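You operate a simulated robot arm through the tools that you are given. There is no shell and no other tool. Be economical: measure what you need, move in short steps, check, and stop when the job is done.

The job below is to be done with a simulated robot arm. You get a single attempt, and the scene is never put back.

TASK
Test both flushes on the clear cistern once each, the small one first.
Fine: water on before and off after; let it refill between the two.

Only the result counts: the job must be done as asked and must still hold three seconds after the hand-in. Knocking over, shifting, dropping, spilling or breaking anything else fails it.

THE ROBOT
A 7-joint arm with a three-finger gripper, on a carriage that runs on a rail from [-210.2, -0.2] to [37.8, 0] (x, y) and turns from -2.688 to 3.107 rad about z. Base frame: it is fixed where the carriage stands at the start and does not move with it; the origin is on the floor, on the carriage's upright axis, x ahead of it, y to its left, z up. Readings come in cm, rad, newtons and seconds.
With the tool pointing down near the work surface it reaches from about 10 to 68 cm from the robot's upright axis, wherever it stands. Its first joint turns from -2.007 to 2.007 rad. Places, roughly: big white button [80, 40, 100]; blue lever [60, 30, 70]; clear cistern [80, 40, 80]; small grey button [80, 40, 100]. Payload 2.69 kg.
The tool frame sits at the grasp point between the pads (the TCP): z along the fingers, y along the line on which they close. The tips reach 3 cm beyond it. Largest opening 12.8 cm; the body of the gripper starts 11.7 cm behind the TCP.
Orientation is told as [roll, pitch, yaw] about the base's x, y, z axes, in that order, counted from this pose: with the fingers straight down and closing along the base's y, the tool's x points along the base's -x, its y along +y and its z along -z.

THE INTERFACE
- The arm moves only by the tool step_arm. Its argument "commands" is a list of rows, each a list of 3 entries, a list of its own where there are three numbers: the finger opening in cm, from 0 to 12.8, then the shift along the tool's x, y, z in cm, then the turn, a rotation vector about the tool's x, y, z in rad. In form: [[gripper, [tx, ty, tz], [ax, ay, az]], ...]. A call has 1 to 12 rows; each row is the pose to reach, as a shift and turn from the pose commanded when the call began, along the tool's axes at that moment. Rows are played at 5 a second. More than 5 cm and 0.15 rad between two rows, or a gripper value outside its range, and nothing of the call is played. Where a pose cannot be reached the arm comes as near as it can. A force on the tool above 90 N (or 10 N above the force at the start of the call, whichever is more), or a blocked arm, ends the call early, and 0.2 s more pass. Each finger halts on what it meets, pressing with about 35 N; the grip force reading is that of the motor and also rises with nothing between the fingers. The clock runs only during rows and for 0.2 s after the last one: add rows that repeat a pose to give the fingers time. The reply holds the time, the measured pose of the TCP, the force on the tool along the base axes, the opening and the grip force, in the units named above and with some noise, with the torque about the TCP (base axes, N m) and any sound that the robot's microphone picked up.
- Cameras (640 x 400 px; columns grow to the right, rows downward): "scene" is now at [1.99, 16.75, 171.35]; the picture's right is [-0.01, -1.00, 0.00], its down [-0.70, 0.01, -0.72] and it looks along [0.72, -0.01, -0.70] (base axes); focal length 270 px, centre (320, 200). "wrist" rides on the gripper at [5.8, 5.4, -13.1] in the tool frame; the picture's right is [-0.68, 0.74, 0.00], its down [-0.62, -0.57, -0.55] and it looks along [-0.40, -0.37, 0.84] (tool axes); focal length 234 px, centre (320, 200). There is no depth. A picture from a camera that has moved, and an enlarged one, comes with that camera's place and axes in the base frame and with its lens.
- capture(camera): a new picture of that camera. No time passes.
- raise_lower(by): slides the trunk up (or, below 0, down) by that many cm; the arm and the scene camera ride with it, the base frame stays. It gives what a move gives, with no picture.
- roll_base(legs): drives the robot by 1 to 6 legs, each [ahead, left, turn to the left] in cm, cm and rad, along the robot's own axes; the way and the turn of a leg run together, so that a leg with both is an arc; at most 150 cm and 3.142 rad a leg. The arm and the cameras ride along, it lands a little off, and it stops where it bumps. It keeps to its track: a leg is cut to what the track allows. It gives what a move gives.
- aim_head(pan, tilt): turns the head with the scene camera to pan (to the left, within 2.705 rad either way) and tilt (down, from -0.506 to 1.204), counted from straight ahead of the robot. It gives what a move gives.
- close_up(camera, box): a new picture of the part [left, top, right, bottom] of that camera's present view, enlarged. No time passes.
- sign_off(): hands the job in; it is judged then, once.

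Work in short steps. Places have to be worked out from the pictures, the camera data and where the tool is seen: move nearer, look again, correct. Check each grasp and each placing, and mend what went wrong. You have 120 turns and 98 pictures in all, those below and enlarged ones among them. Open the gripper and draw the arm clear of the work before you hand the job in, unless the task says otherwise; then end with one line.

The tools are called after ">>>" as a command line: name --argument value ..., lists and objects as JSON in quotes. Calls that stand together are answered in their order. step_arm: Moves the arm, as the interface text tells. Its arguments: {"type":"object","properties":{"commands":{"type":"array"}},"required":["commands"]} The other tools are called the same way: raise_lower (by) slides the trunk up or down; roll_base (legs) drives the base; aim_head (pan, tilt) turns the head that bears the scene camera; capture (camera) takes a picture; close_up (camera, box) takes an enlarged picture of a part of a camera's view; sign_off () hands the job in.

At the start:

```text
time_s: 0.0
tcp_pos: [31.78, 28.7, 139.11]
ee_rot: [0.003, 0.0, -0.001]
wrist_force: [-0.2, 0.1, 0.7]
ft_torque: [0.0, 0.0, -0.03]
finger_gap: 12.83
grip_force: 0.1
trunk travel left (down, up): [-87.0, 12.0]
robot x, y, heading: [0.01, -0.02, 0.003]
head pan, tilt: [-0.01, 0.771]
```

scene: 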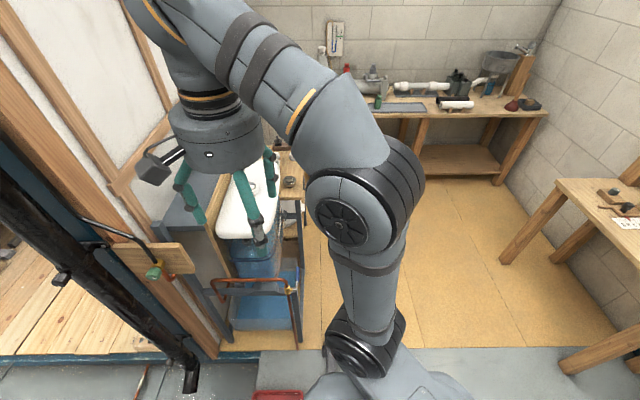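
wrist: 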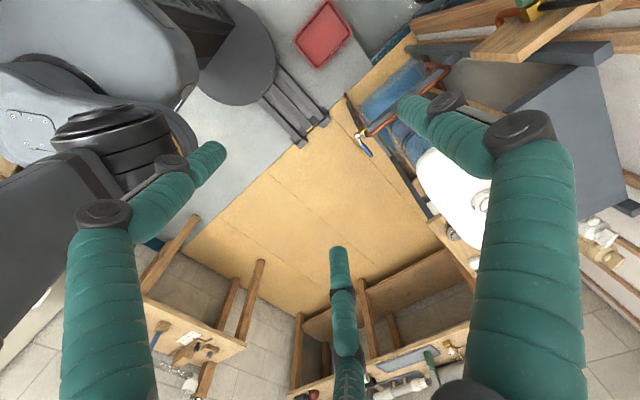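

The pictures show the cistern with a white lid left-ahead, pipework and a blue lever near it. I enlarge both views to find the buttons and the lever.

>>> close_up --camera "scene" --box '[160, 130, 340, 350]'

>>> close_up --camera "wrist" --box '[330, 40, 530, 300]'

```text
1.82 times, centred on (250, 240) of scene
camera zoom: at [1.99, 16.75, 171.35], right [-0.01, -1.0, 0.0], down [-0.7, 0.01, -0.72], along [0.72, -0.01, -0.7], focal length 491 px, centre (447, 127)
```

zoom: 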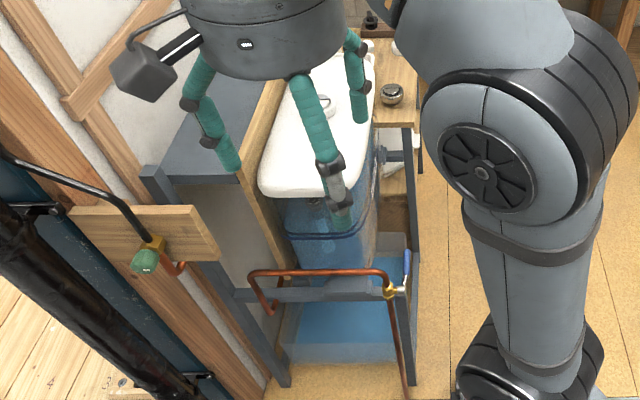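

```text
1.54 times, centred on (430, 170) of wrist
camera zoom: at [25.87, 34.03, 152.35], right [0.68, 0.73, 0.0], down [0.61, -0.57, 0.55], along [0.4, -0.37, -0.84], focal length 360 px, centre (151, 246)
```

zoom: 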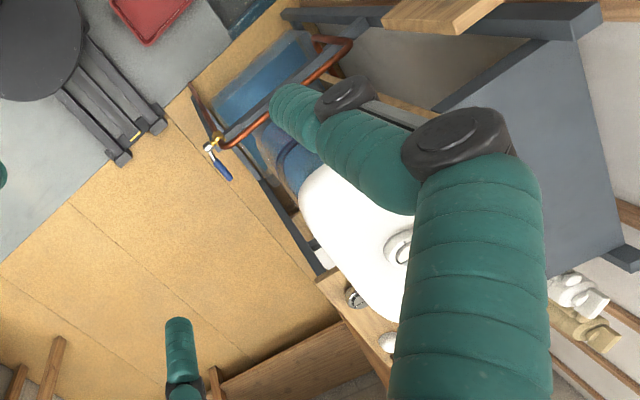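

The hand blocks the view of the lid. I swing it to the right, at height, to clear the view.

>>> step_arm --commands '[[12.8, [0, -5, 0], [0, 0, 0]], [12.8, [0, -10, 0], [0, 0, 0]], [12.8, [0, -15, 0], [0, 0, 0]], [12.8, [0, -20, 0], [0, 0, 0]], [12.8, [0, -25, 0], [0, 0, 0]], [12.8, [0, -30, 0], [0, 0, 0]], [12.8, [0, -35, 0], [0, 0, 0]]]'

>>> capture --camera "scene"

```text
time_s: 1.6
tcp_pos: [31.34, -6.61, 139.08]
ee_rot: [0.004, 0.001, -0.003]
wrist_force: [-0.2, -1.0, 0.3]
ft_torque: [0.05, 0.0, -0.02]
finger_gap: 12.79
grip_force: 0.0
trunk travel left (down, up): [-87.0, 12.0]
robot x, y, heading: [-0.12, -0.04, -0.001]
head pan, tilt: [-0.01, 0.771]
```

```text
93 pictures are left
camera scene: at [1.86, 16.51, 171.38], right [-0.01, -1.0, 0.0], down [-0.7, 0.01, -0.72], along [0.72, -0.01, -0.7], focal length 270 px, centre (320, 200)
```

scene: 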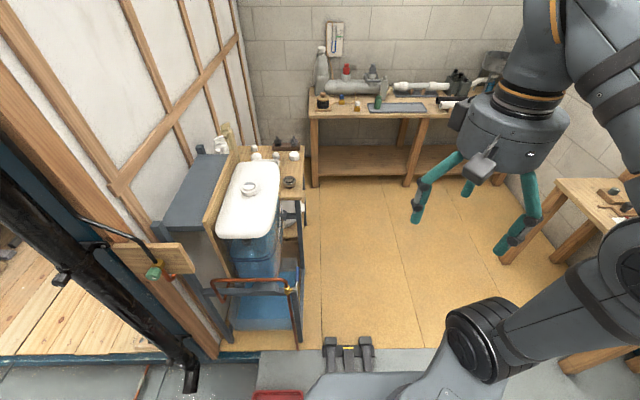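

The view is clear now. I enlarge the cistern lid and the lever.

>>> close_up --camera "scene" --box '[210, 150, 290, 200]'

>>> close_up --camera "scene" --box '[190, 220, 318, 300]'

>>> close_up --camera "scene" --box '[70, 200, 230, 300]'

```text
8.00 times, centred on (250, 175) of scene
camera zoom: at [1.86, 16.51, 171.38], right [-0.01, -1.0, 0.0], down [-0.7, 0.01, -0.72], along [0.72, -0.01, -0.7], focal length 2160 px, centre (880, 400)
```

zoom: 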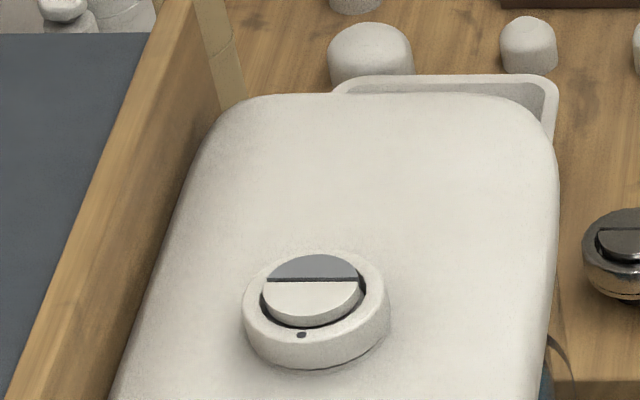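

```text
5.00 times, centred on (254, 260) of scene
camera zoom: at [1.86, 16.51, 171.38], right [-0.01, -1.0, 0.0], down [-0.7, 0.01, -0.72], along [0.72, -0.01, -0.7], focal length 1350 px, centre (650, -100)
```

zoom: 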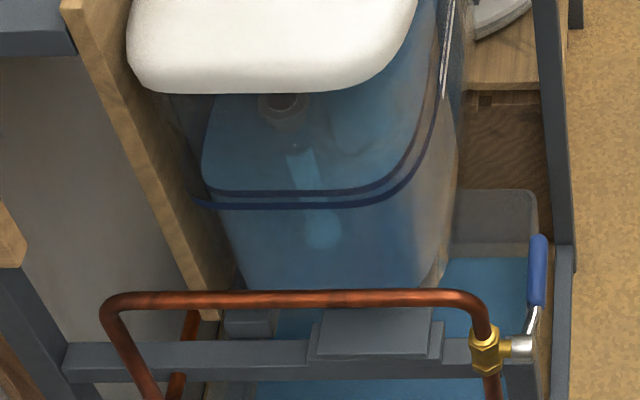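

```text
4.00 times, centred on (150, 250) of scene
camera zoom: at [1.86, 16.51, 171.38], right [-0.01, -1.0, 0.0], down [-0.7, 0.01, -0.72], along [0.72, -0.01, -0.7], focal length 1080 px, centre (1000, 0)
```

zoom: 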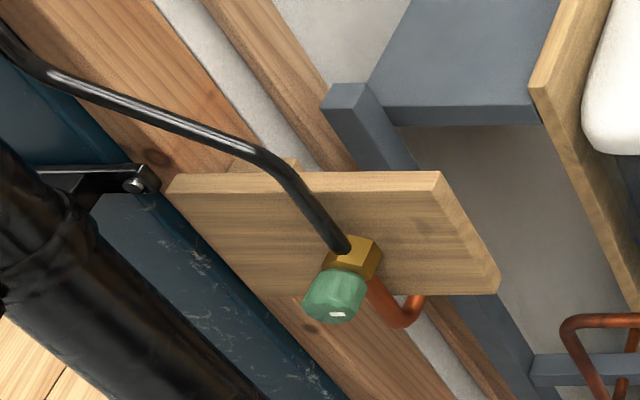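

The small grey half-button is at the back of the ring, with the white one at the front; the blue lever is on the copper pipe. I lower the trunk for a second viewpoint, to triangulate.

>>> raise_lower --by -30

>>> capture --camera "scene"

>>> close_up --camera "scene" --box '[180, 240, 340, 340]'

```text
time_s: 4.6
tcp_pos: [31.59, -6.39, 109.21]
ee_rot: [0.003, 0.0, -0.002]
wrist_force: [0.2, 0.5, -0.5]
ft_torque: [0.03, 0.01, -0.02]
finger_gap: 12.8
grip_force: 0.0
trunk travel left (down, up): [-57.0, 42.0]
robot x, y, heading: [-0.48, 0.38, -0.004]
head pan, tilt: [-0.01, 0.771]
```

```text
89 pictures are left
camera scene: at [1.99, 16.75, 141.36], right [-0.01, -1.0, 0.0], down [-0.7, 0.01, -0.72], along [0.72, -0.01, -0.7], focal length 270 px, centre (320, 200)
```

scene: 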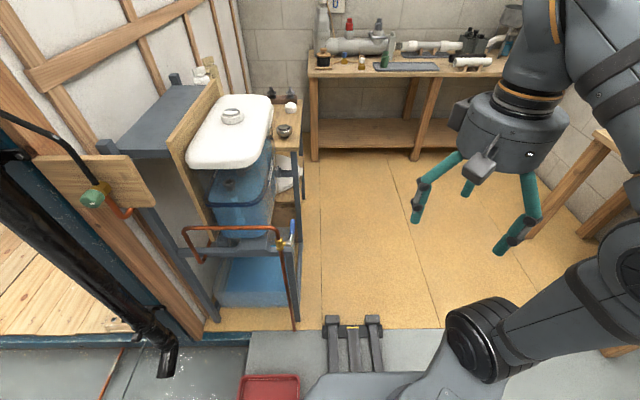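

```text
4.00 times, centred on (260, 290) of scene
camera zoom: at [1.99, 16.75, 141.36], right [-0.01, -1.0, 0.0], down [-0.7, 0.01, -0.72], along [0.72, -0.01, -0.7], focal length 1080 px, centre (560, -160)
```

zoom: 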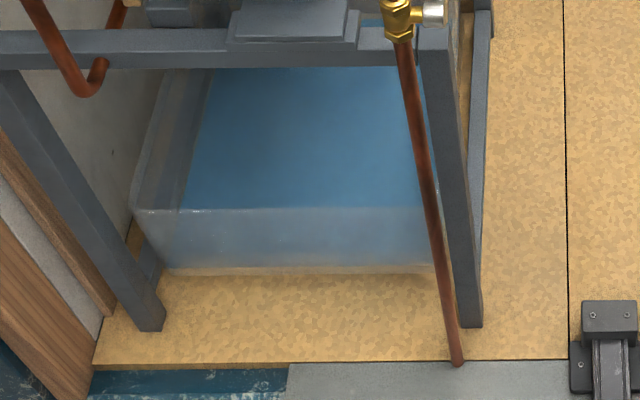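

>>> close_up --camera "scene" --box '[170, 160, 314, 250]'

>>> close_up --camera "scene" --box '[200, 95, 280, 145]'

```text
4.44 times, centred on (242, 205) of scene
camera zoom: at [1.99, 16.75, 141.36], right [-0.01, -1.0, 0.0], down [-0.7, 0.01, -0.72], along [0.72, -0.01, -0.7], focal length 1200 px, centre (667, 178)
```

zoom: 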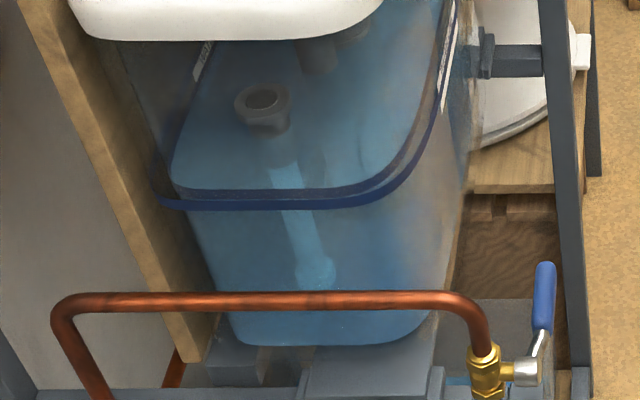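

```text
8.00 times, centred on (240, 120) of scene
camera zoom: at [1.99, 16.75, 141.36], right [-0.01, -1.0, 0.0], down [-0.7, 0.01, -0.72], along [0.72, -0.01, -0.7], focal length 2160 px, centre (960, 840)
```

zoom: 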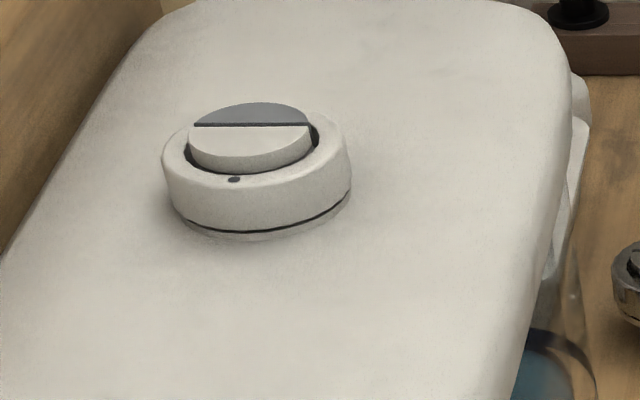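

Triangulated: button centre ≈ (80, 42.5, 103.5); valve ≈ (53, 28.6, 73), with the lever tip ≈ (62.7, 25, 73). The lever is horizontal, across the vertical pipe, so the water is off. I drive forward into reach of both.

>>> roll_base --legs '[[32, 0, 0]]'

>>> capture --camera "scene"

>>> capture --camera "wrist"

```text
time_s: 6.7
tcp_pos: [63.64, -6.34, 109.14]
ee_rot: [0.004, 0.0, -0.001]
wrist_force: [0.3, 1.1, 0.0]
ft_torque: [-0.04, 0.09, -0.04]
finger_gap: 12.8
grip_force: 0.1
trunk travel left (down, up): [-57.0, 42.0]
robot x, y, heading: [32.06, -0.15, -0.005]
head pan, tilt: [-0.01, 0.771]
```

```text
85 pictures are left
camera scene: at [34.03, 16.77, 141.35], right [-0.01, -1.0, 0.0], down [-0.7, 0.01, -0.72], along [0.72, -0.01, -0.7], focal length 270 px, centre (320, 200)
```

scene: 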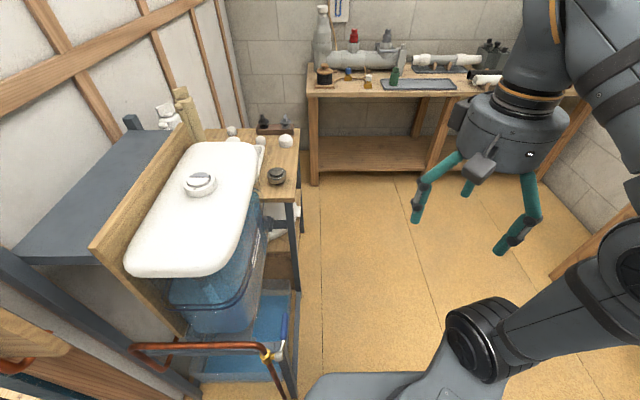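

```text
84 pictures are left
camera wrist: at [57.71, -0.96, 122.26], right [0.68, 0.73, 0.0], down [0.61, -0.57, 0.55], along [0.4, -0.37, -0.84], focal length 234 px, centre (320, 200)
```

wrist: 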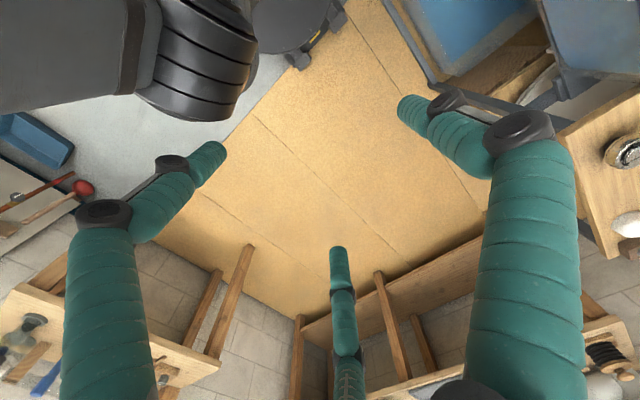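

Now much closer. I enlarge the buttons and the lever from here to refine their places.

>>> close_up --camera "scene" --box '[160, 155, 240, 205]'

>>> aim_head --pan 0.2 --tilt 1.15

>>> capture --camera "scene"

```text
8.00 times, centred on (200, 180) of scene
camera zoom: at [34.03, 16.77, 141.35], right [-0.01, -1.0, 0.0], down [-0.7, 0.01, -0.72], along [0.72, -0.01, -0.7], focal length 2160 px, centre (1280, 360)
```

zoom: 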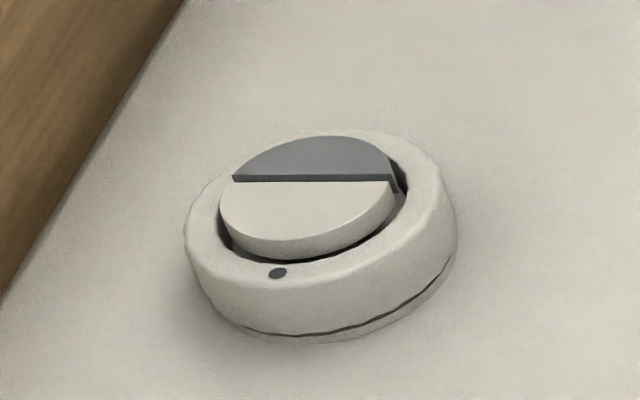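

```text
time_s: 7.6
tcp_pos: [63.59, -6.39, 109.14]
ee_rot: [0.001, 0.001, -0.001]
wrist_force: [-0.2, -0.3, 0.3]
ft_torque: [0.01, 0.03, -0.01]
finger_gap: 12.79
grip_force: 0.1
trunk travel left (down, up): [-57.0, 42.0]
robot x, y, heading: [32.12, 0.27, -0.001]
head pan, tilt: [0.201, 1.15]
```

```text
82 pictures are left
camera scene: at [31.62, 18.05, 138.65], right [0.2, -0.98, 0.0], down [-0.89, -0.18, -0.41], along [0.4, 0.08, -0.91], focal length 270 px, centre (320, 200)
```

scene: 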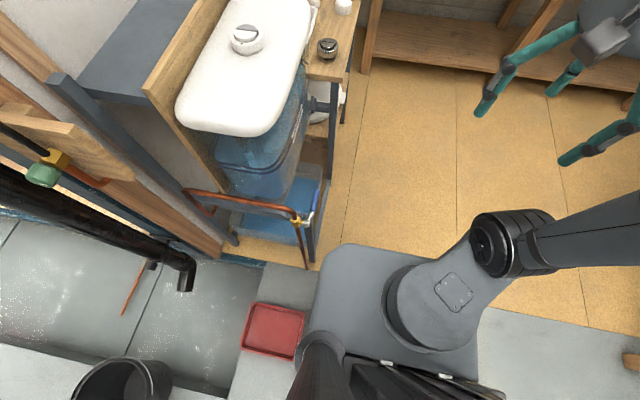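

The button centre is confirmed at about (80, 42.4, 103.7), disc ≈4.75 cm across, grey segment ≈1.7 cm deep on the far side. Now I look closer at the lever.

>>> close_up --camera "scene" --box '[260, 190, 340, 240]'

>>> close_up --camera "scene" --box '[200, 80, 360, 180]'

```text
8.00 times, centred on (300, 215) of scene
camera zoom: at [31.62, 18.05, 138.65], right [0.2, -0.98, 0.0], down [-0.89, -0.18, -0.41], along [0.4, 0.08, -0.91], focal length 2160 px, centre (480, 80)
```

zoom: 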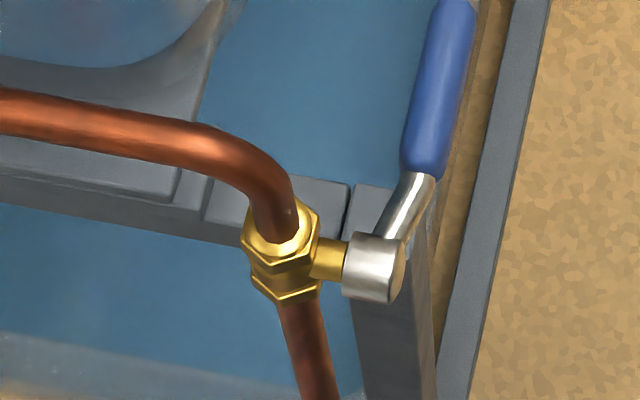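

```text
4.00 times, centred on (280, 130) of scene
camera zoom: at [31.62, 18.05, 138.65], right [0.2, -0.98, 0.0], down [-0.89, -0.18, -0.41], along [0.4, 0.08, -0.91], focal length 1080 px, centre (480, 480)
```

zoom: 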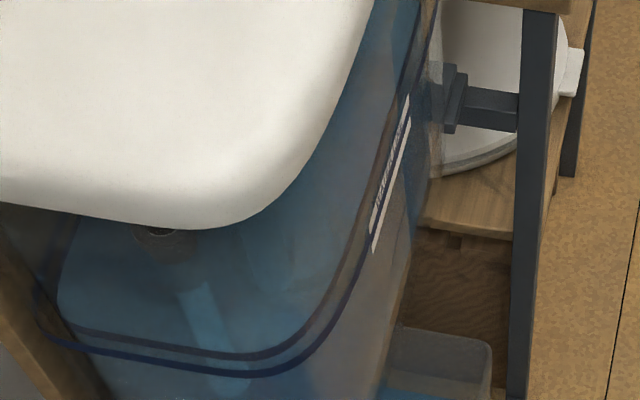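

The blue handle runs from x≈57 to 63 at y≈25, z≈73, with the hub at x≈53. The lid overhangs nearby at y≥31, so I'll come in with the fingers pointing along +y and closing along z. I rotate the tool that way now, in free space.

>>> step_arm --commands '[[12.8, [0, 0, 0], [-0.143, 0, 0]], [12.8, [0, 0, 0], [-0.286, 0, 0]], [12.8, [0, 0, 0], [-0.429, 0, 0]], [12.8, [0, 0, 0], [-0.572, 0, 0]], [12.8, [0, 0, 0], [-0.715, 0, 0]], [12.8, [0, 0, 0], [-0.858, 0, 0]], [12.8, [0, 0, 0], [-1.0, 0, 0]], [12.8, [0, 0, 0], [-1.143, 0, 0]], [12.8, [0, 0, 0], [-1.286, 0, 0]], [12.8, [0, 0, 0], [-1.429, 0, 0]], [12.8, [0, 0, 0], [-1.571, 0, 0]], [12.8, [0, 0, 0], [-1.571, 0, 0]]]'

>>> capture --camera "scene"

>>> capture --camera "wrist"

```text
time_s: 10.2
tcp_pos: [63.44, -6.32, 109.1]
ee_rot: [1.574, 0.001, -0.001]
wrist_force: [-0.4, 0.4, 0.0]
ft_torque: [0.01, 0.0, -0.01]
finger_gap: 12.78
grip_force: 0.0
trunk travel left (down, up): [-57.0, 42.0]
robot x, y, heading: [31.95, 0.29, -0.004]
head pan, tilt: [0.201, 1.15]
```

```text
79 pictures are left
camera scene: at [31.61, 18.05, 138.64], right [0.2, -0.98, 0.0], down [-0.89, -0.18, -0.41], along [0.4, 0.08, -0.91], focal length 270 px, centre (320, 200)
```

scene: 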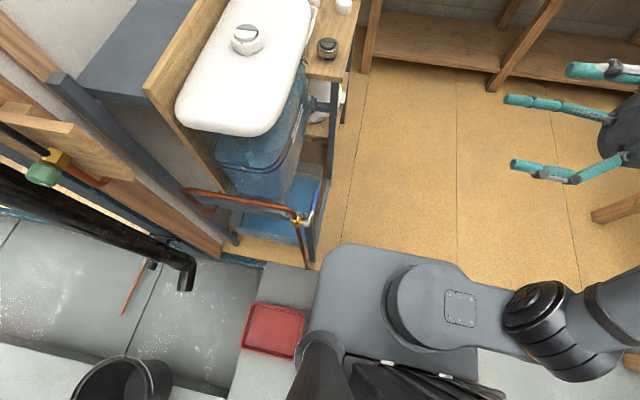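

```text
78 pictures are left
camera wrist: at [57.59, -19.39, 114.45], right [0.68, 0.0, 0.74], down [0.61, -0.55, -0.57], along [0.41, 0.84, -0.37], focal length 234 px, centre (320, 200)
```

wrist: 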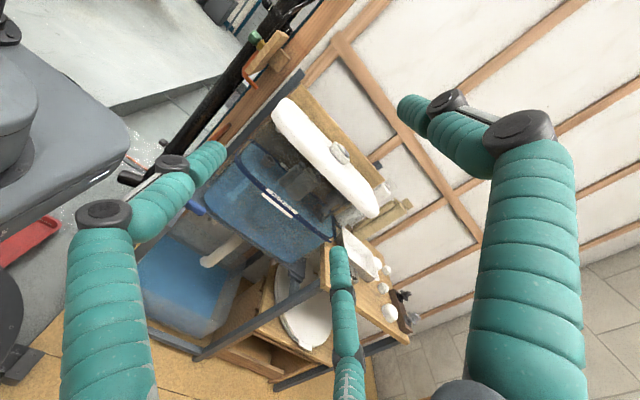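

The gripper appears to have three green fingers. I close it to learn its real shape before going near anything.

>>> step_arm --commands '[[6, [0, 0, 0], [0, 0, 0]], [2, [0, 0, 0], [0, 0, 0]], [0, [0, 0, 0], [0, 0, 0]], [0, [0, 0, 0], [0, 0, 0]], [0, [0, 0, 0], [0, 0, 0]], [0, [0, 0, 0], [0, 0, 0]], [0, [0, 0, 0], [0, 0, 0]]]'

>>> aim_head --pan -0.5 --tilt 0.77

>>> capture --camera "scene"

>>> capture --camera "wrist"

```text
time_s: 11.8
tcp_pos: [63.66, -6.44, 109.17]
ee_rot: [1.574, 0.0, -0.002]
wrist_force: [0.4, -0.1, 0.3]
ft_torque: [-0.01, 0.01, -0.02]
finger_gap: 1.7
grip_force: 1.3
trunk travel left (down, up): [-57.0, 42.0]
robot x, y, heading: [32.17, -0.16, 0.0]
head pan, tilt: [0.201, 1.15]
```

```text
time_s: 12.9
tcp_pos: [63.57, -6.22, 109.03]
ee_rot: [1.575, -0.001, -0.002]
wrist_force: [-0.2, -0.5, 0.5]
ft_torque: [-0.01, -0.01, -0.02]
finger_gap: 0.23
grip_force: 31.3
trunk travel left (down, up): [-57.0, 42.0]
robot x, y, heading: [31.94, -0.09, 0.003]
head pan, tilt: [-0.499, 0.77]
```

```text
77 pictures are left
camera scene: at [32.98, 12.94, 141.36], right [-0.48, -0.88, 0.0], down [-0.61, 0.33, -0.72], along [0.63, -0.34, -0.7], focal length 270 px, centre (320, 200)
```

scene: 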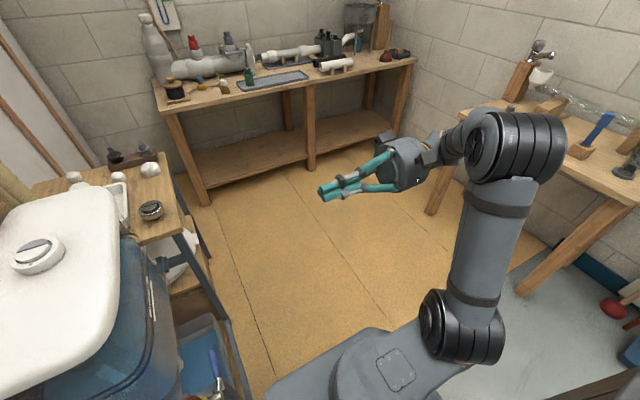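

```text
76 pictures are left
camera wrist: at [57.6, -19.38, 114.47], right [0.68, 0.0, 0.74], down [0.61, -0.55, -0.57], along [0.41, 0.84, -0.37], focal length 234 px, centre (320, 200)
```

wrist: 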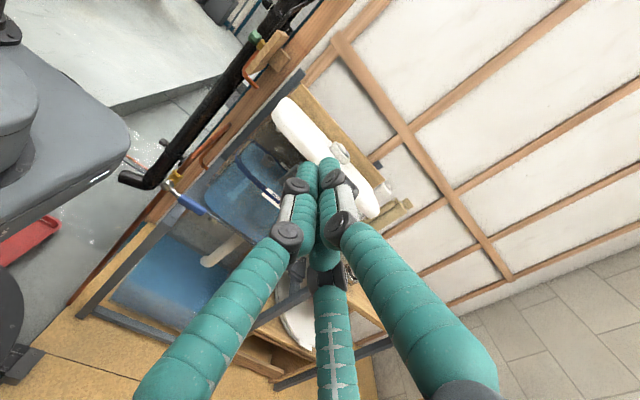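

When closed, the three fingers meet at the tool axis: one on tool +y, two on −y±x. I enlarge to see the tip bunch's size.

>>> close_up --camera "wrist" --box '[260, 130, 380, 205]'

>>> close_up --camera "wrist" --box '[70, 130, 310, 280]'

>>> close_up --camera "scene" --box '[300, 120, 460, 220]'

```text
5.33 times, centred on (320, 168) of wrist
camera zoom: at [57.6, -19.38, 114.47], right [0.68, 0.0, 0.74], down [0.61, -0.55, -0.57], along [0.41, 0.84, -0.37], focal length 1249 px, centre (320, 373)
```

zoom: 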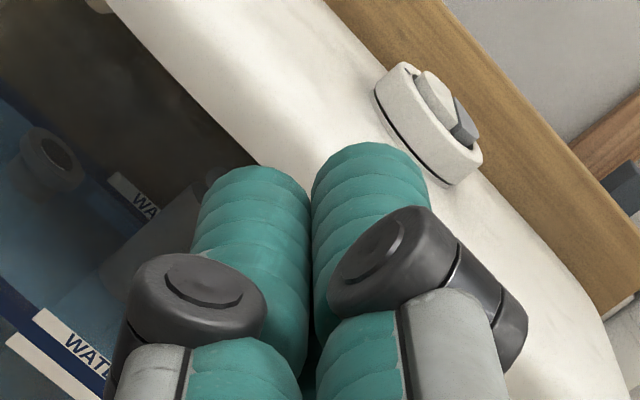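

```text
2.67 times, centred on (190, 205) of wrist
camera zoom: at [57.6, -19.38, 114.47], right [0.68, 0.0, 0.74], down [0.61, -0.55, -0.57], along [0.41, 0.84, -0.37], focal length 624 px, centre (667, 187)
```

zoom: 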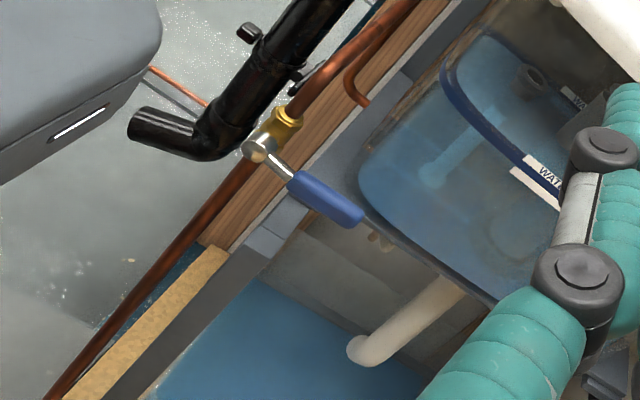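

```text
4.00 times, centred on (380, 170) of scene
camera zoom: at [32.98, 12.94, 141.36], right [-0.48, -0.88, 0.0], down [-0.61, 0.33, -0.72], along [0.63, -0.34, -0.7], focal length 1080 px, centre (80, 320)
```

zoom: 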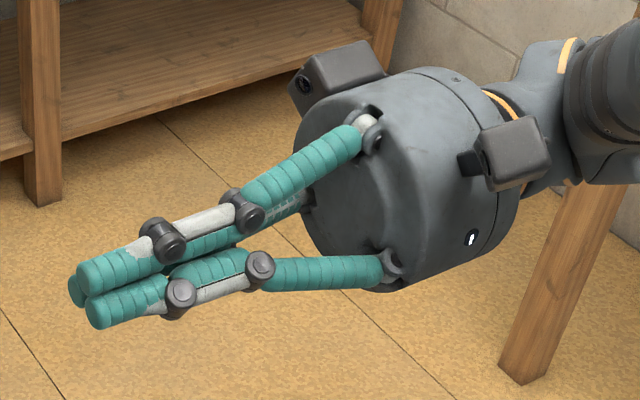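

The lever geometry is consistent: handle axis z≈73, tip x≈63.2, y≈25. Next I lower the closed hand to just under lever height, still well to its right.

>>> step_arm --commands '[[0, [0.2, -4.5, 0], [0, 0, 0]], [0, [0.4, -9, 0], [0, 0, 0]], [0, [0.6, -13.5, 0], [0, 0, 0]], [0, [0.8, -18, 0], [0, 0, 0]], [0, [1.0, -22.5, 0], [0, 0, 0]], [0, [1.2, -27, 0], [0, 0, 0]], [0, [1.4, -31.5, 0], [0, 0, 0]], [0, [1.6, -36, 0], [0, 0, 0]], [0, [1.9, -40, 0], [0, 0, 0]], [0, [1.9, -40, 0], [0, 0, 0]]]'

>>> aim_head --pan 0.0 --tilt 1.05

>>> capture --camera "scene"

>>> capture --camera "wrist"

```text
time_s: 15.1
tcp_pos: [61.62, -6.28, 69.12]
ee_rot: [1.573, 0.0, -0.001]
wrist_force: [0.4, 0.4, 0.2]
ft_torque: [0.0, -0.01, 0.01]
finger_gap: 0.2
grip_force: 31.2
trunk travel left (down, up): [-57.0, 42.0]
robot x, y, heading: [32.23, 0.05, 0.002]
head pan, tilt: [-0.499, 0.77]
```

```text
time_s: 16.0
tcp_pos: [61.73, -6.29, 69.26]
ee_rot: [1.574, 0.001, -0.003]
wrist_force: [0.0, -0.1, 0.0]
ft_torque: [-0.01, -0.01, -0.02]
finger_gap: 0.19
grip_force: 31.6
trunk travel left (down, up): [-57.0, 42.0]
robot x, y, heading: [31.96, 0.22, 0.002]
head pan, tilt: [0.0, 1.051]
```

```text
72 pictures are left
camera scene: at [32.42, 16.86, 139.27], right [0.0, -1.0, 0.0], down [-0.87, 0.0, -0.5], along [0.5, 0.0, -0.87], focal length 270 px, centre (320, 200)
```

scene: 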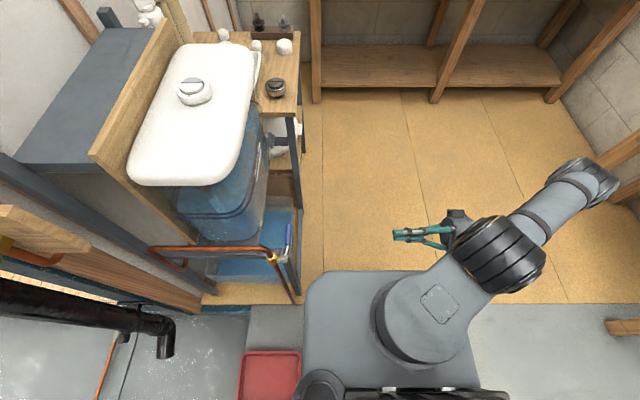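

```text
71 pictures are left
camera wrist: at [55.7, -19.3, 74.55], right [0.68, 0.0, 0.74], down [0.61, -0.55, -0.57], along [0.41, 0.84, -0.37], focal length 234 px, centre (320, 200)
```

wrist: 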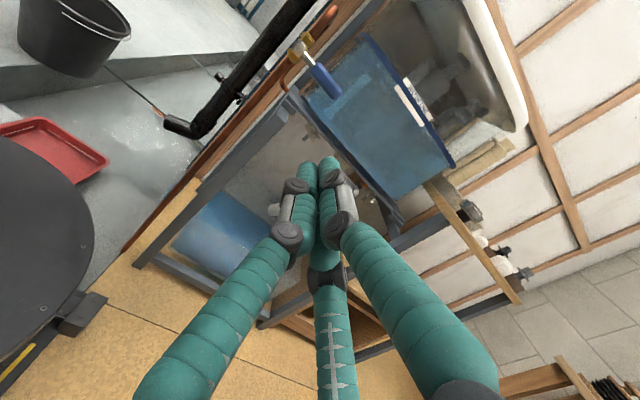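

From this height the lever tip reads (63.3, 25, 72.8), so the finger bunch passes about 1 cm below it. I advance in +y beneath the lever.

>>> step_arm --commands '[[0, [0, 0, 4.5], [0, 0, 0]], [0, [0, 0, 9], [0, 0, 0]], [0, [0, 0, 13.5], [0, 0, 0]], [0, [0, 0, 18], [0, 0, 0]], [0, [0, 0, 22], [0, 0, 0]], [0, [0, 0, 26], [0, 0, 0]], [0, [0, 0, 28], [0, 0, 0]], [0, [0, 0, 29.5], [0, 0, 0]]]'

>>> capture --camera "wrist"

>>> close_up --camera "scene" --box '[240, 200, 400, 300]'

```text
time_s: 17.8
tcp_pos: [61.91, 21.96, 69.38]
ee_rot: [1.573, -0.028, -0.008]
wrist_force: [-15.3, -63.4, 7.3]
ft_torque: [1.24, 0.12, 0.38]
finger_gap: 0.21
grip_force: 31.4
trunk travel left (down, up): [-57.0, 42.0]
robot x, y, heading: [31.81, 0.31, -0.008]
head pan, tilt: [0.0, 1.051]
stopped in row 8: the force on the tool passed its limit at 113 N (the readings are from after the stop); the commanded pose is now the measured one
```

```text
70 pictures are left
camera wrist: at [55.67, 8.9, 74.52], right [0.66, -0.01, 0.76], down [0.63, -0.55, -0.55], along [0.42, 0.83, -0.36], focal length 234 px, centre (320, 200)
```

wrist: 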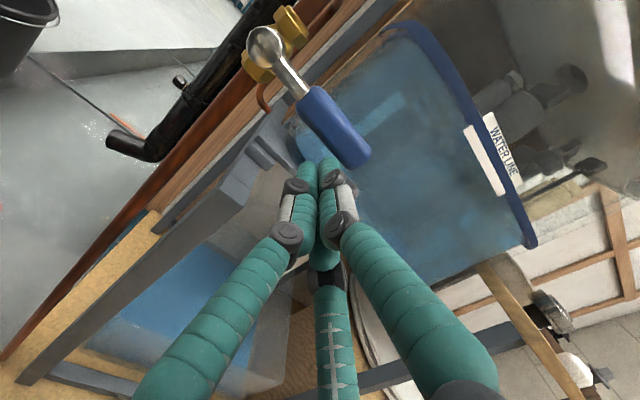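

```text
4.00 times, centred on (320, 250) of scene
camera zoom: at [32.14, 15.95, 139.41], right [-0.01, -1.0, -0.01], down [-0.87, 0.01, -0.5], along [0.5, 0.0, -0.87], focal length 1080 px, centre (320, 0)
```

zoom: 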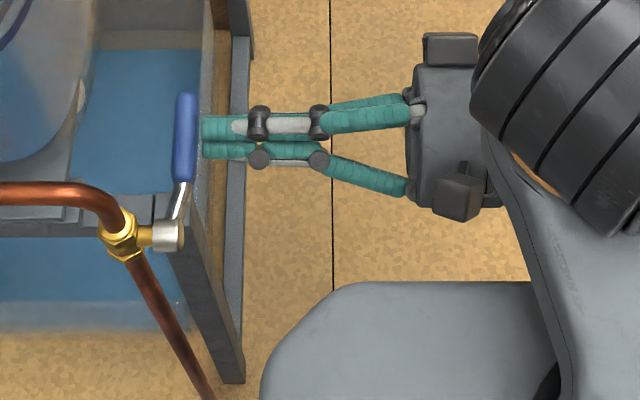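

The tips hit something at y≈25 below the lever (113 N). I back off at once and look at what it was.

>>> step_arm --commands '[[0, [0, 0, -1.5], [0, 0, 0]], [0, [0, 0, -4], [0, 0, 0]], [0, [0, 0, -4], [0, 0, 0]]]'

>>> close_up --camera "scene" --box '[240, 200, 320, 250]'

>>> close_up --camera "wrist" --box '[230, 10, 430, 135]'

>>> capture --camera "wrist"

```text
time_s: 18.6
tcp_pos: [61.88, 18.54, 69.12]
ee_rot: [1.566, -0.016, -0.007]
wrist_force: [0.5, 1.0, 1.0]
ft_torque: [0.0, -0.03, 0.01]
finger_gap: 0.2
grip_force: 31.1
trunk travel left (down, up): [-57.0, 42.0]
robot x, y, heading: [31.85, -0.15, -0.004]
head pan, tilt: [0.0, 1.051]
```

```text
8.00 times, centred on (280, 225) of scene
camera zoom: at [32.43, 16.81, 139.27], right [0.0, -1.0, 0.0], down [-0.87, 0.0, -0.5], along [0.5, 0.0, -0.87], focal length 2160 px, centre (640, 0)
```

zoom: 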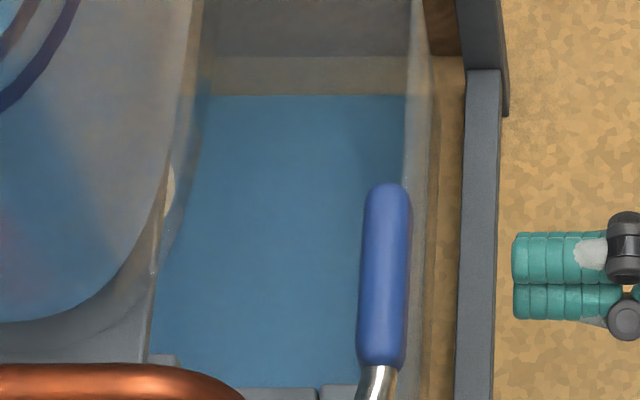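

```text
3.20 times, centred on (330, 72) of wrist
camera zoom: at [55.77, 5.56, 74.49], right [0.66, 0.0, 0.75], down [0.62, -0.55, -0.55], along [0.42, 0.83, -0.37], focal length 749 px, centre (288, 608)
```

zoom: 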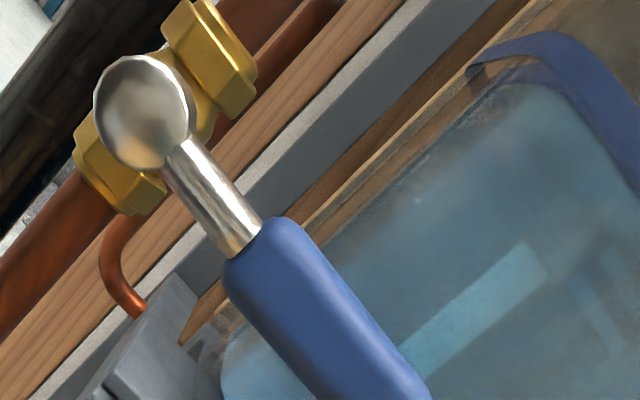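

```text
66 pictures are left
camera wrist: at [55.77, 5.56, 74.49], right [0.66, 0.0, 0.75], down [0.62, -0.55, -0.55], along [0.42, 0.83, -0.37], focal length 234 px, centre (320, 200)
```

wrist: 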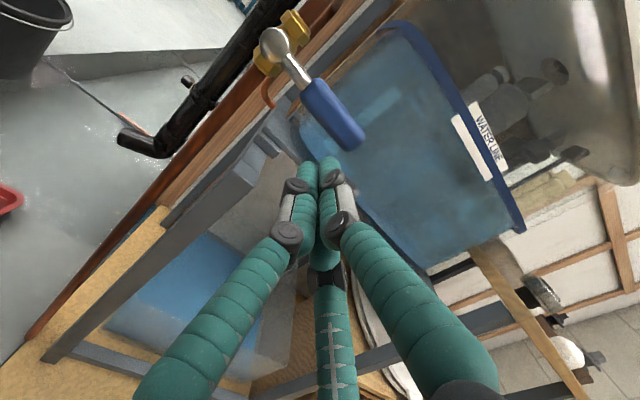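

Nothing appears displaced; the likely cause is that the top finger caught the underside of the handle tip, which dips to z≈71.3. I drop 1.8 cm and advance again gently.

>>> step_arm --commands '[[0, [0, -1, 0], [0, 0, 0]], [0, [0, -1.8, 0], [0, 0, 0]], [0, [0, -1.8, 1.5], [0, 0, 0]], [0, [0, -1.8, 3], [0, 0, 0]], [0, [0, -1.8, 4], [0, 0, 0]], [0, [0, -1.8, 5], [0, 0, 0]], [0, [0, -1.8, 5.5], [0, 0, 0]]]'

>>> close_up --camera "scene" --box '[240, 200, 320, 250]'

>>> capture --camera "wrist"

```text
time_s: 20.2
tcp_pos: [61.97, 23.94, 67.26]
ee_rot: [1.566, -0.019, -0.006]
wrist_force: [0.2, -0.3, -0.6]
ft_torque: [-0.01, 0.02, 0.03]
finger_gap: 0.23
grip_force: 31.4
trunk travel left (down, up): [-57.0, 42.0]
robot x, y, heading: [31.54, -0.22, -0.002]
head pan, tilt: [0.0, 1.051]
```

```text
8.00 times, centred on (280, 225) of scene
camera zoom: at [32.44, 16.88, 139.27], right [0.0, -1.0, 0.0], down [-0.87, 0.0, -0.5], along [0.5, 0.0, -0.87], focal length 2160 px, centre (640, 0)
```

zoom: 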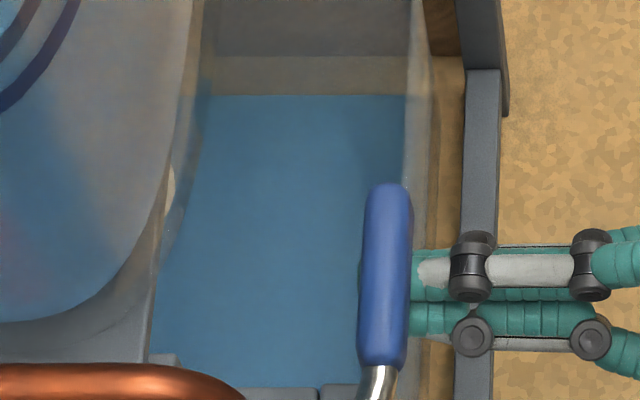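

```text
64 pictures are left
camera wrist: at [55.88, 11.09, 72.64], right [0.66, 0.0, 0.75], down [0.62, -0.55, -0.55], along [0.42, 0.83, -0.37], focal length 234 px, centre (320, 200)
```

wrist: 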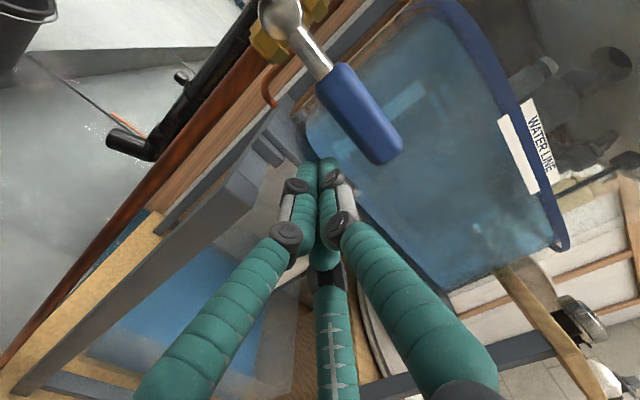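

The fingers are now under the handle with no force. I raise slowly to feel which way the lever turns.

>>> step_arm --commands '[[0, [0.2, 1, 0], [0, 0, 0]], [0, [0.3, 2, 0], [0, 0, 0]], [0, [0.4, 3, 0], [0, 0, 0]], [0, [0.5, 4, 0], [0, 0, 0]], [0, [0.7, 5, 0], [0, 0, 0]]]'

>>> close_up --camera "scene" --box '[240, 200, 320, 250]'

```text
time_s: 21.4
tcp_pos: [61.15, 24.14, 72.31]
ee_rot: [1.567, -0.02, -0.007]
wrist_force: [0.4, -0.2, -0.3]
ft_torque: [-0.01, 0.02, 0.01]
finger_gap: 0.23
grip_force: 31.1
trunk travel left (down, up): [-57.0, 42.0]
robot x, y, heading: [32.5, 0.14, -0.003]
head pan, tilt: [0.0, 1.051]
```

```text
8.00 times, centred on (280, 225) of scene
camera zoom: at [32.44, 16.86, 139.27], right [0.0, -1.0, 0.0], down [-0.87, 0.0, -0.5], along [0.5, 0.0, -0.87], focal length 2160 px, centre (640, 0)
```

zoom: 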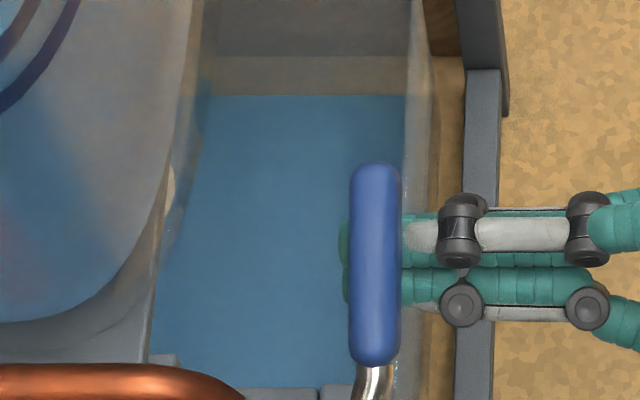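

The lever turns upward almost freely (about 15° now). I continue along its arc to about 75°.

>>> step_arm --commands '[[0, [0.05, 1.0, -0.2], [0, 0, 0]], [0, [0.15, 2.1, -0.4], [0, 0, 0]], [0, [0.45, 3.1, -0.5], [0, 0, 0]], [0, [0.8, 4.0, -0.5], [0, 0, 0]], [0, [1.4, 4.9, -0.5], [0, 0, 0]], [0, [2.0, 5.75, -0.5], [0, 0, 0]], [0, [2.8, 6.45, -0.5], [0, 0, 0]], [0, [3.55, 7.1, -0.5], [0, 0, 0]]]'

>>> close_up --camera "scene" --box '[240, 200, 320, 250]'

>>> capture --camera "wrist"

```text
time_s: 23.2
tcp_pos: [57.52, 23.59, 79.36]
ee_rot: [1.568, -0.017, -0.009]
wrist_force: [-0.1, -0.6, 0.2]
ft_torque: [0.05, -0.06, 0.02]
finger_gap: 0.21
grip_force: 31.9
trunk travel left (down, up): [-57.0, 42.0]
robot x, y, heading: [31.89, -0.01, -0.0]
head pan, tilt: [0.0, 1.051]
```

```text
8.00 times, centred on (280, 225) of scene
camera zoom: at [32.41, 16.86, 139.27], right [0.0, -1.0, 0.0], down [-0.87, 0.0, -0.5], along [0.5, 0.0, -0.87], focal length 2160 px, centre (640, 0)
```

zoom: 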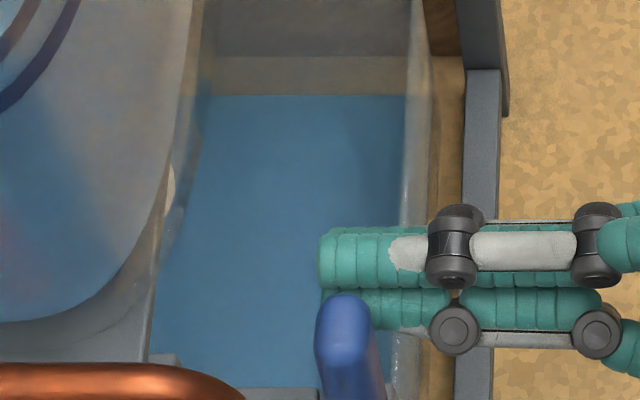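

```text
61 pictures are left
camera wrist: at [51.45, 10.63, 84.68], right [0.66, 0.0, 0.75], down [0.62, -0.55, -0.55], along [0.42, 0.83, -0.37], focal length 234 px, centre (320, 200)
```

wrist: 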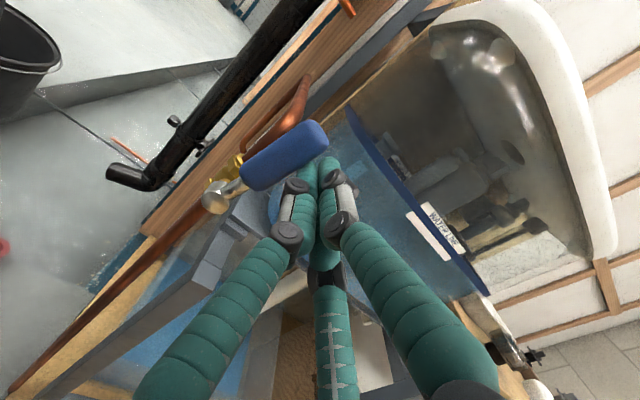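

It is at about 75°. I push on toward −x to bring it to its stop, in small rows.

>>> step_arm --commands '[[0, [0.6, 0.3, 0], [0, 0, 0]], [0, [1.2, 0.6, 0], [0, 0, 0]], [0, [1.7, 0.8, 0], [0, 0, 0]], [0, [2.1, 0.9, 0], [0, 0, 0]]]'

>>> capture --camera "wrist"

```text
time_s: 24.1
tcp_pos: [56.48, 23.42, 79.39]
ee_rot: [1.551, -0.018, -0.028]
wrist_force: [10.4, 7.2, -8.1]
ft_torque: [1.16, -0.77, -0.51]
finger_gap: 0.22
grip_force: 31.6
trunk travel left (down, up): [-57.0, 42.0]
robot x, y, heading: [31.71, -0.16, -0.002]
head pan, tilt: [0.0, 1.051]
stopped in row 4: the force on the tool passed its limit at 100 N (the readings are from after the stop); the commanded pose is now the measured one
```

```text
60 pictures are left
camera wrist: at [50.15, 10.65, 85.02], right [0.66, -0.01, 0.75], down [0.61, -0.58, -0.54], along [0.43, 0.82, -0.38], focal length 234 px, centre (320, 200)
```

wrist: 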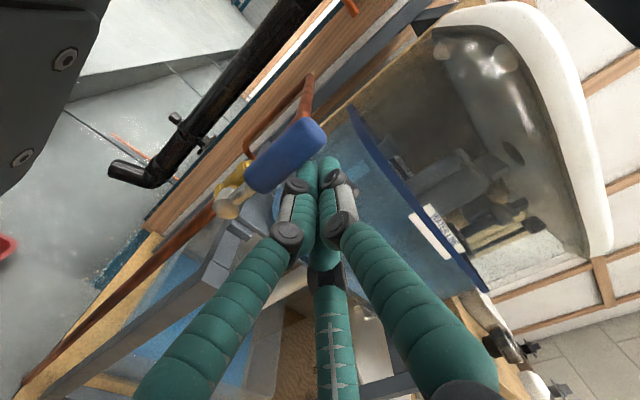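

Force rose to a stop with the lever close to vertical. I withdraw and inspect it.

>>> step_arm --commands '[[0, [-1, 0, 0], [0, 0, 0]], [0, [-1.5, 0, -3], [0, 0, 0]], [0, [-1.5, 0, -7.5], [0, 0, 0]], [0, [-1.5, 0, -12], [0, 0, 0]], [0, [-1.5, 0, -16], [0, 0, 0]]]'

>>> close_up --camera "scene" --box '[240, 200, 320, 250]'

>>> capture --camera "wrist"

```text
time_s: 25.3
tcp_pos: [57.41, 7.31, 79.99]
ee_rot: [1.558, -0.015, -0.022]
wrist_force: [-0.2, -0.6, 0.7]
ft_torque: [0.02, -0.02, -0.02]
finger_gap: 0.2
grip_force: 30.9
trunk travel left (down, up): [-57.0, 42.0]
robot x, y, heading: [32.15, 0.03, -0.002]
head pan, tilt: [0.0, 1.051]
```

```text
8.00 times, centred on (280, 225) of scene
camera zoom: at [32.48, 16.82, 139.27], right [0.0, -1.0, 0.0], down [-0.87, 0.0, -0.5], along [0.5, 0.0, -0.87], focal length 2160 px, centre (640, 0)
```

zoom: 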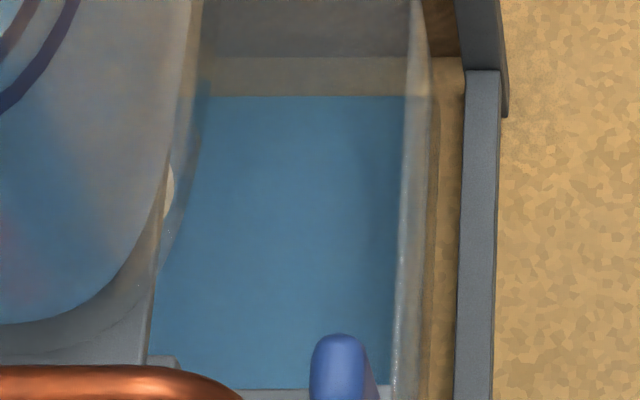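

```text
58 pictures are left
camera wrist: at [51.07, -5.47, 85.46], right [0.66, -0.01, 0.75], down [0.61, -0.57, -0.55], along [0.43, 0.82, -0.38], focal length 234 px, centre (320, 200)
```

wrist: 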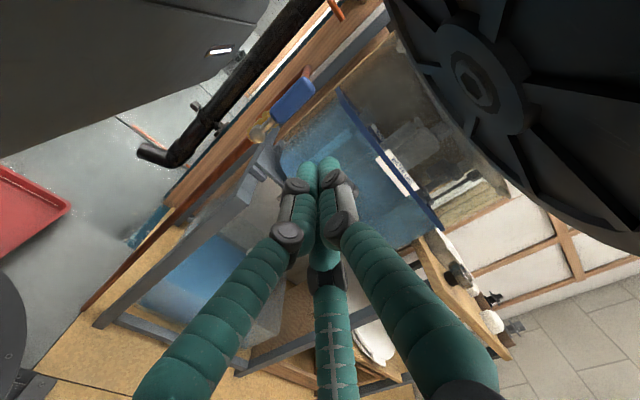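

>>> close_up --camera "wrist" --box '[220, 60, 340, 160]'

>>> close_up --camera "scene" --box '[250, 230, 314, 270]'

```text
4.00 times, centred on (280, 110) of wrist
camera zoom: at [51.07, -5.47, 85.46], right [0.66, -0.01, 0.75], down [0.61, -0.57, -0.55], along [0.43, 0.82, -0.38], focal length 937 px, centre (480, 560)
```

zoom: 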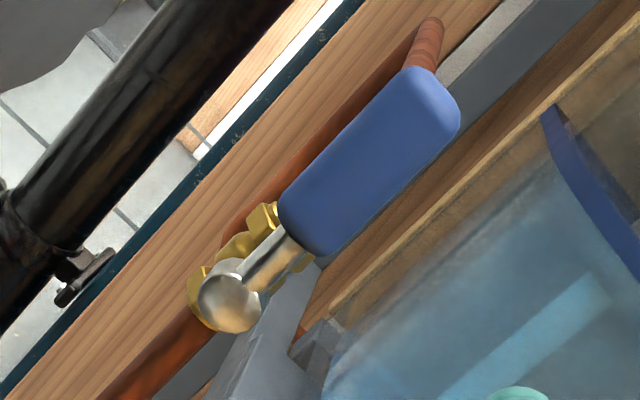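

```text
10.00 times, centred on (282, 250) of scene
camera zoom: at [32.48, 16.82, 139.27], right [0.0, -1.0, 0.0], down [-0.87, 0.0, -0.5], along [0.5, 0.0, -0.87], focal length 2700 px, centre (700, -300)
```

zoom: 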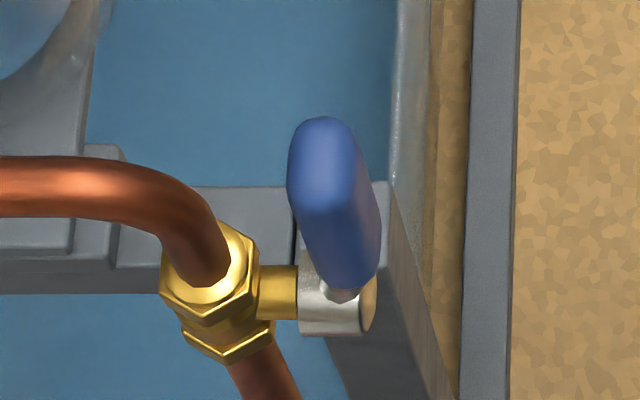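

The lever is now vertical, in line with the pipe, so the water is on. I go back up and retreat to free space, then turn the tool down again.

>>> step_arm --commands '[[0, [-1, 4.5, -1.5], [0, 0, 0]], [0, [-2, 9, -3], [0, 0, 0]], [0, [-3, 13.5, -4.5], [0, 0, 0]], [0, [-4, 18, -6], [0, 0, 0]], [0, [-5, 22.5, -7.5], [0, 0, 0]], [0, [-6, 27, -9], [0, 0, 0]], [0, [-6, 31.5, -10.5], [0, 0, 0]], [0, [-6, 36, -12], [0, 0, 0]], [0, [-6, 39.5, -13], [0, 0, 0]]]'

>>> step_arm --commands '[[0, [0, 0, 0], [0.143, 0, 0]], [0, [0, 0, 0], [0.286, 0, 0]], [0, [0, 0, 0], [0.429, 0, 0]], [2, [0, 0, 0], [0.572, 0, 0]], [4, [0, 0, 0], [0.715, 0, 0]], [6, [0, 0, 0], [0.858, 0, 0]], [8, [0, 0, 0], [1.0, 0, 0]], [10, [0, 0, 0], [1.143, 0, 0]], [12.8, [0, 0, 0], [1.286, 0, 0]], [12.8, [0, 0, 0], [1.429, 0, 0]], [12.8, [0, 0, 0], [1.56, 0, 0]], [12.8, [0, 0, 0], [1.56, 0, 0]]]'

>>> aim_head --pan 0.3 --tilt 0.77

>>> capture --camera "scene"

```text
time_s: 25.7
tcp_pos: [57.27, 5.88, 80.83]
ee_rot: [1.504, -0.068, 0.007]
wrist_force: [-0.3, -0.3, -0.6]
ft_torque: [0.03, 0.03, 0.0]
finger_gap: 0.2
grip_force: 31.4
trunk travel left (down, up): [-57.0, 42.0]
robot x, y, heading: [31.95, 0.11, -0.004]
head pan, tilt: [0.0, 1.051]
stopped in row 1: the force on the tool passed its limit at 153 N (the readings are from after the stop); the commanded pose is now the measured one
```

```text
time_s: 26.0
tcp_pos: [56.87, 5.01, 79.83]
ee_rot: [1.377, -0.094, 0.034]
wrist_force: [-0.4, -0.5, 0.4]
ft_torque: [0.01, -0.04, 0.03]
finger_gap: 0.23
grip_force: 31.7
trunk travel left (down, up): [-57.0, 42.0]
robot x, y, heading: [31.71, 0.17, -0.002]
head pan, tilt: [0.0, 1.051]
stopped in row 1: the force on the tool passed its limit at 118 N (the readings are from after the stop); the commanded pose is now the measured one
```

```text
time_s: 26.8
tcp_pos: [56.81, 5.14, 79.79]
ee_rot: [1.377, -0.092, 0.031]
wrist_force: [-1.0, 0.1, 0.3]
ft_torque: [0.06, -0.05, -0.04]
finger_gap: 0.2
grip_force: 31.7
trunk travel left (down, up): [-57.0, 42.0]
robot x, y, heading: [31.88, -0.07, -0.003]
head pan, tilt: [0.3, 0.77]
```

```text
55 pictures are left
camera scene: at [33.69, 19.27, 141.36], right [0.29, -0.96, 0.0], down [-0.67, -0.2, -0.72], along [0.69, 0.21, -0.7], focal length 270 px, centre (320, 200)
```

scene: 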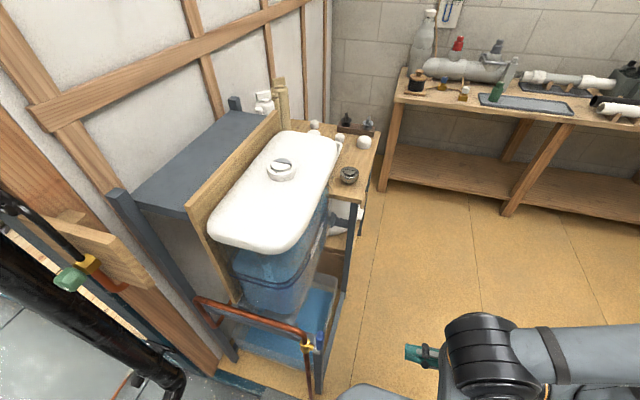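

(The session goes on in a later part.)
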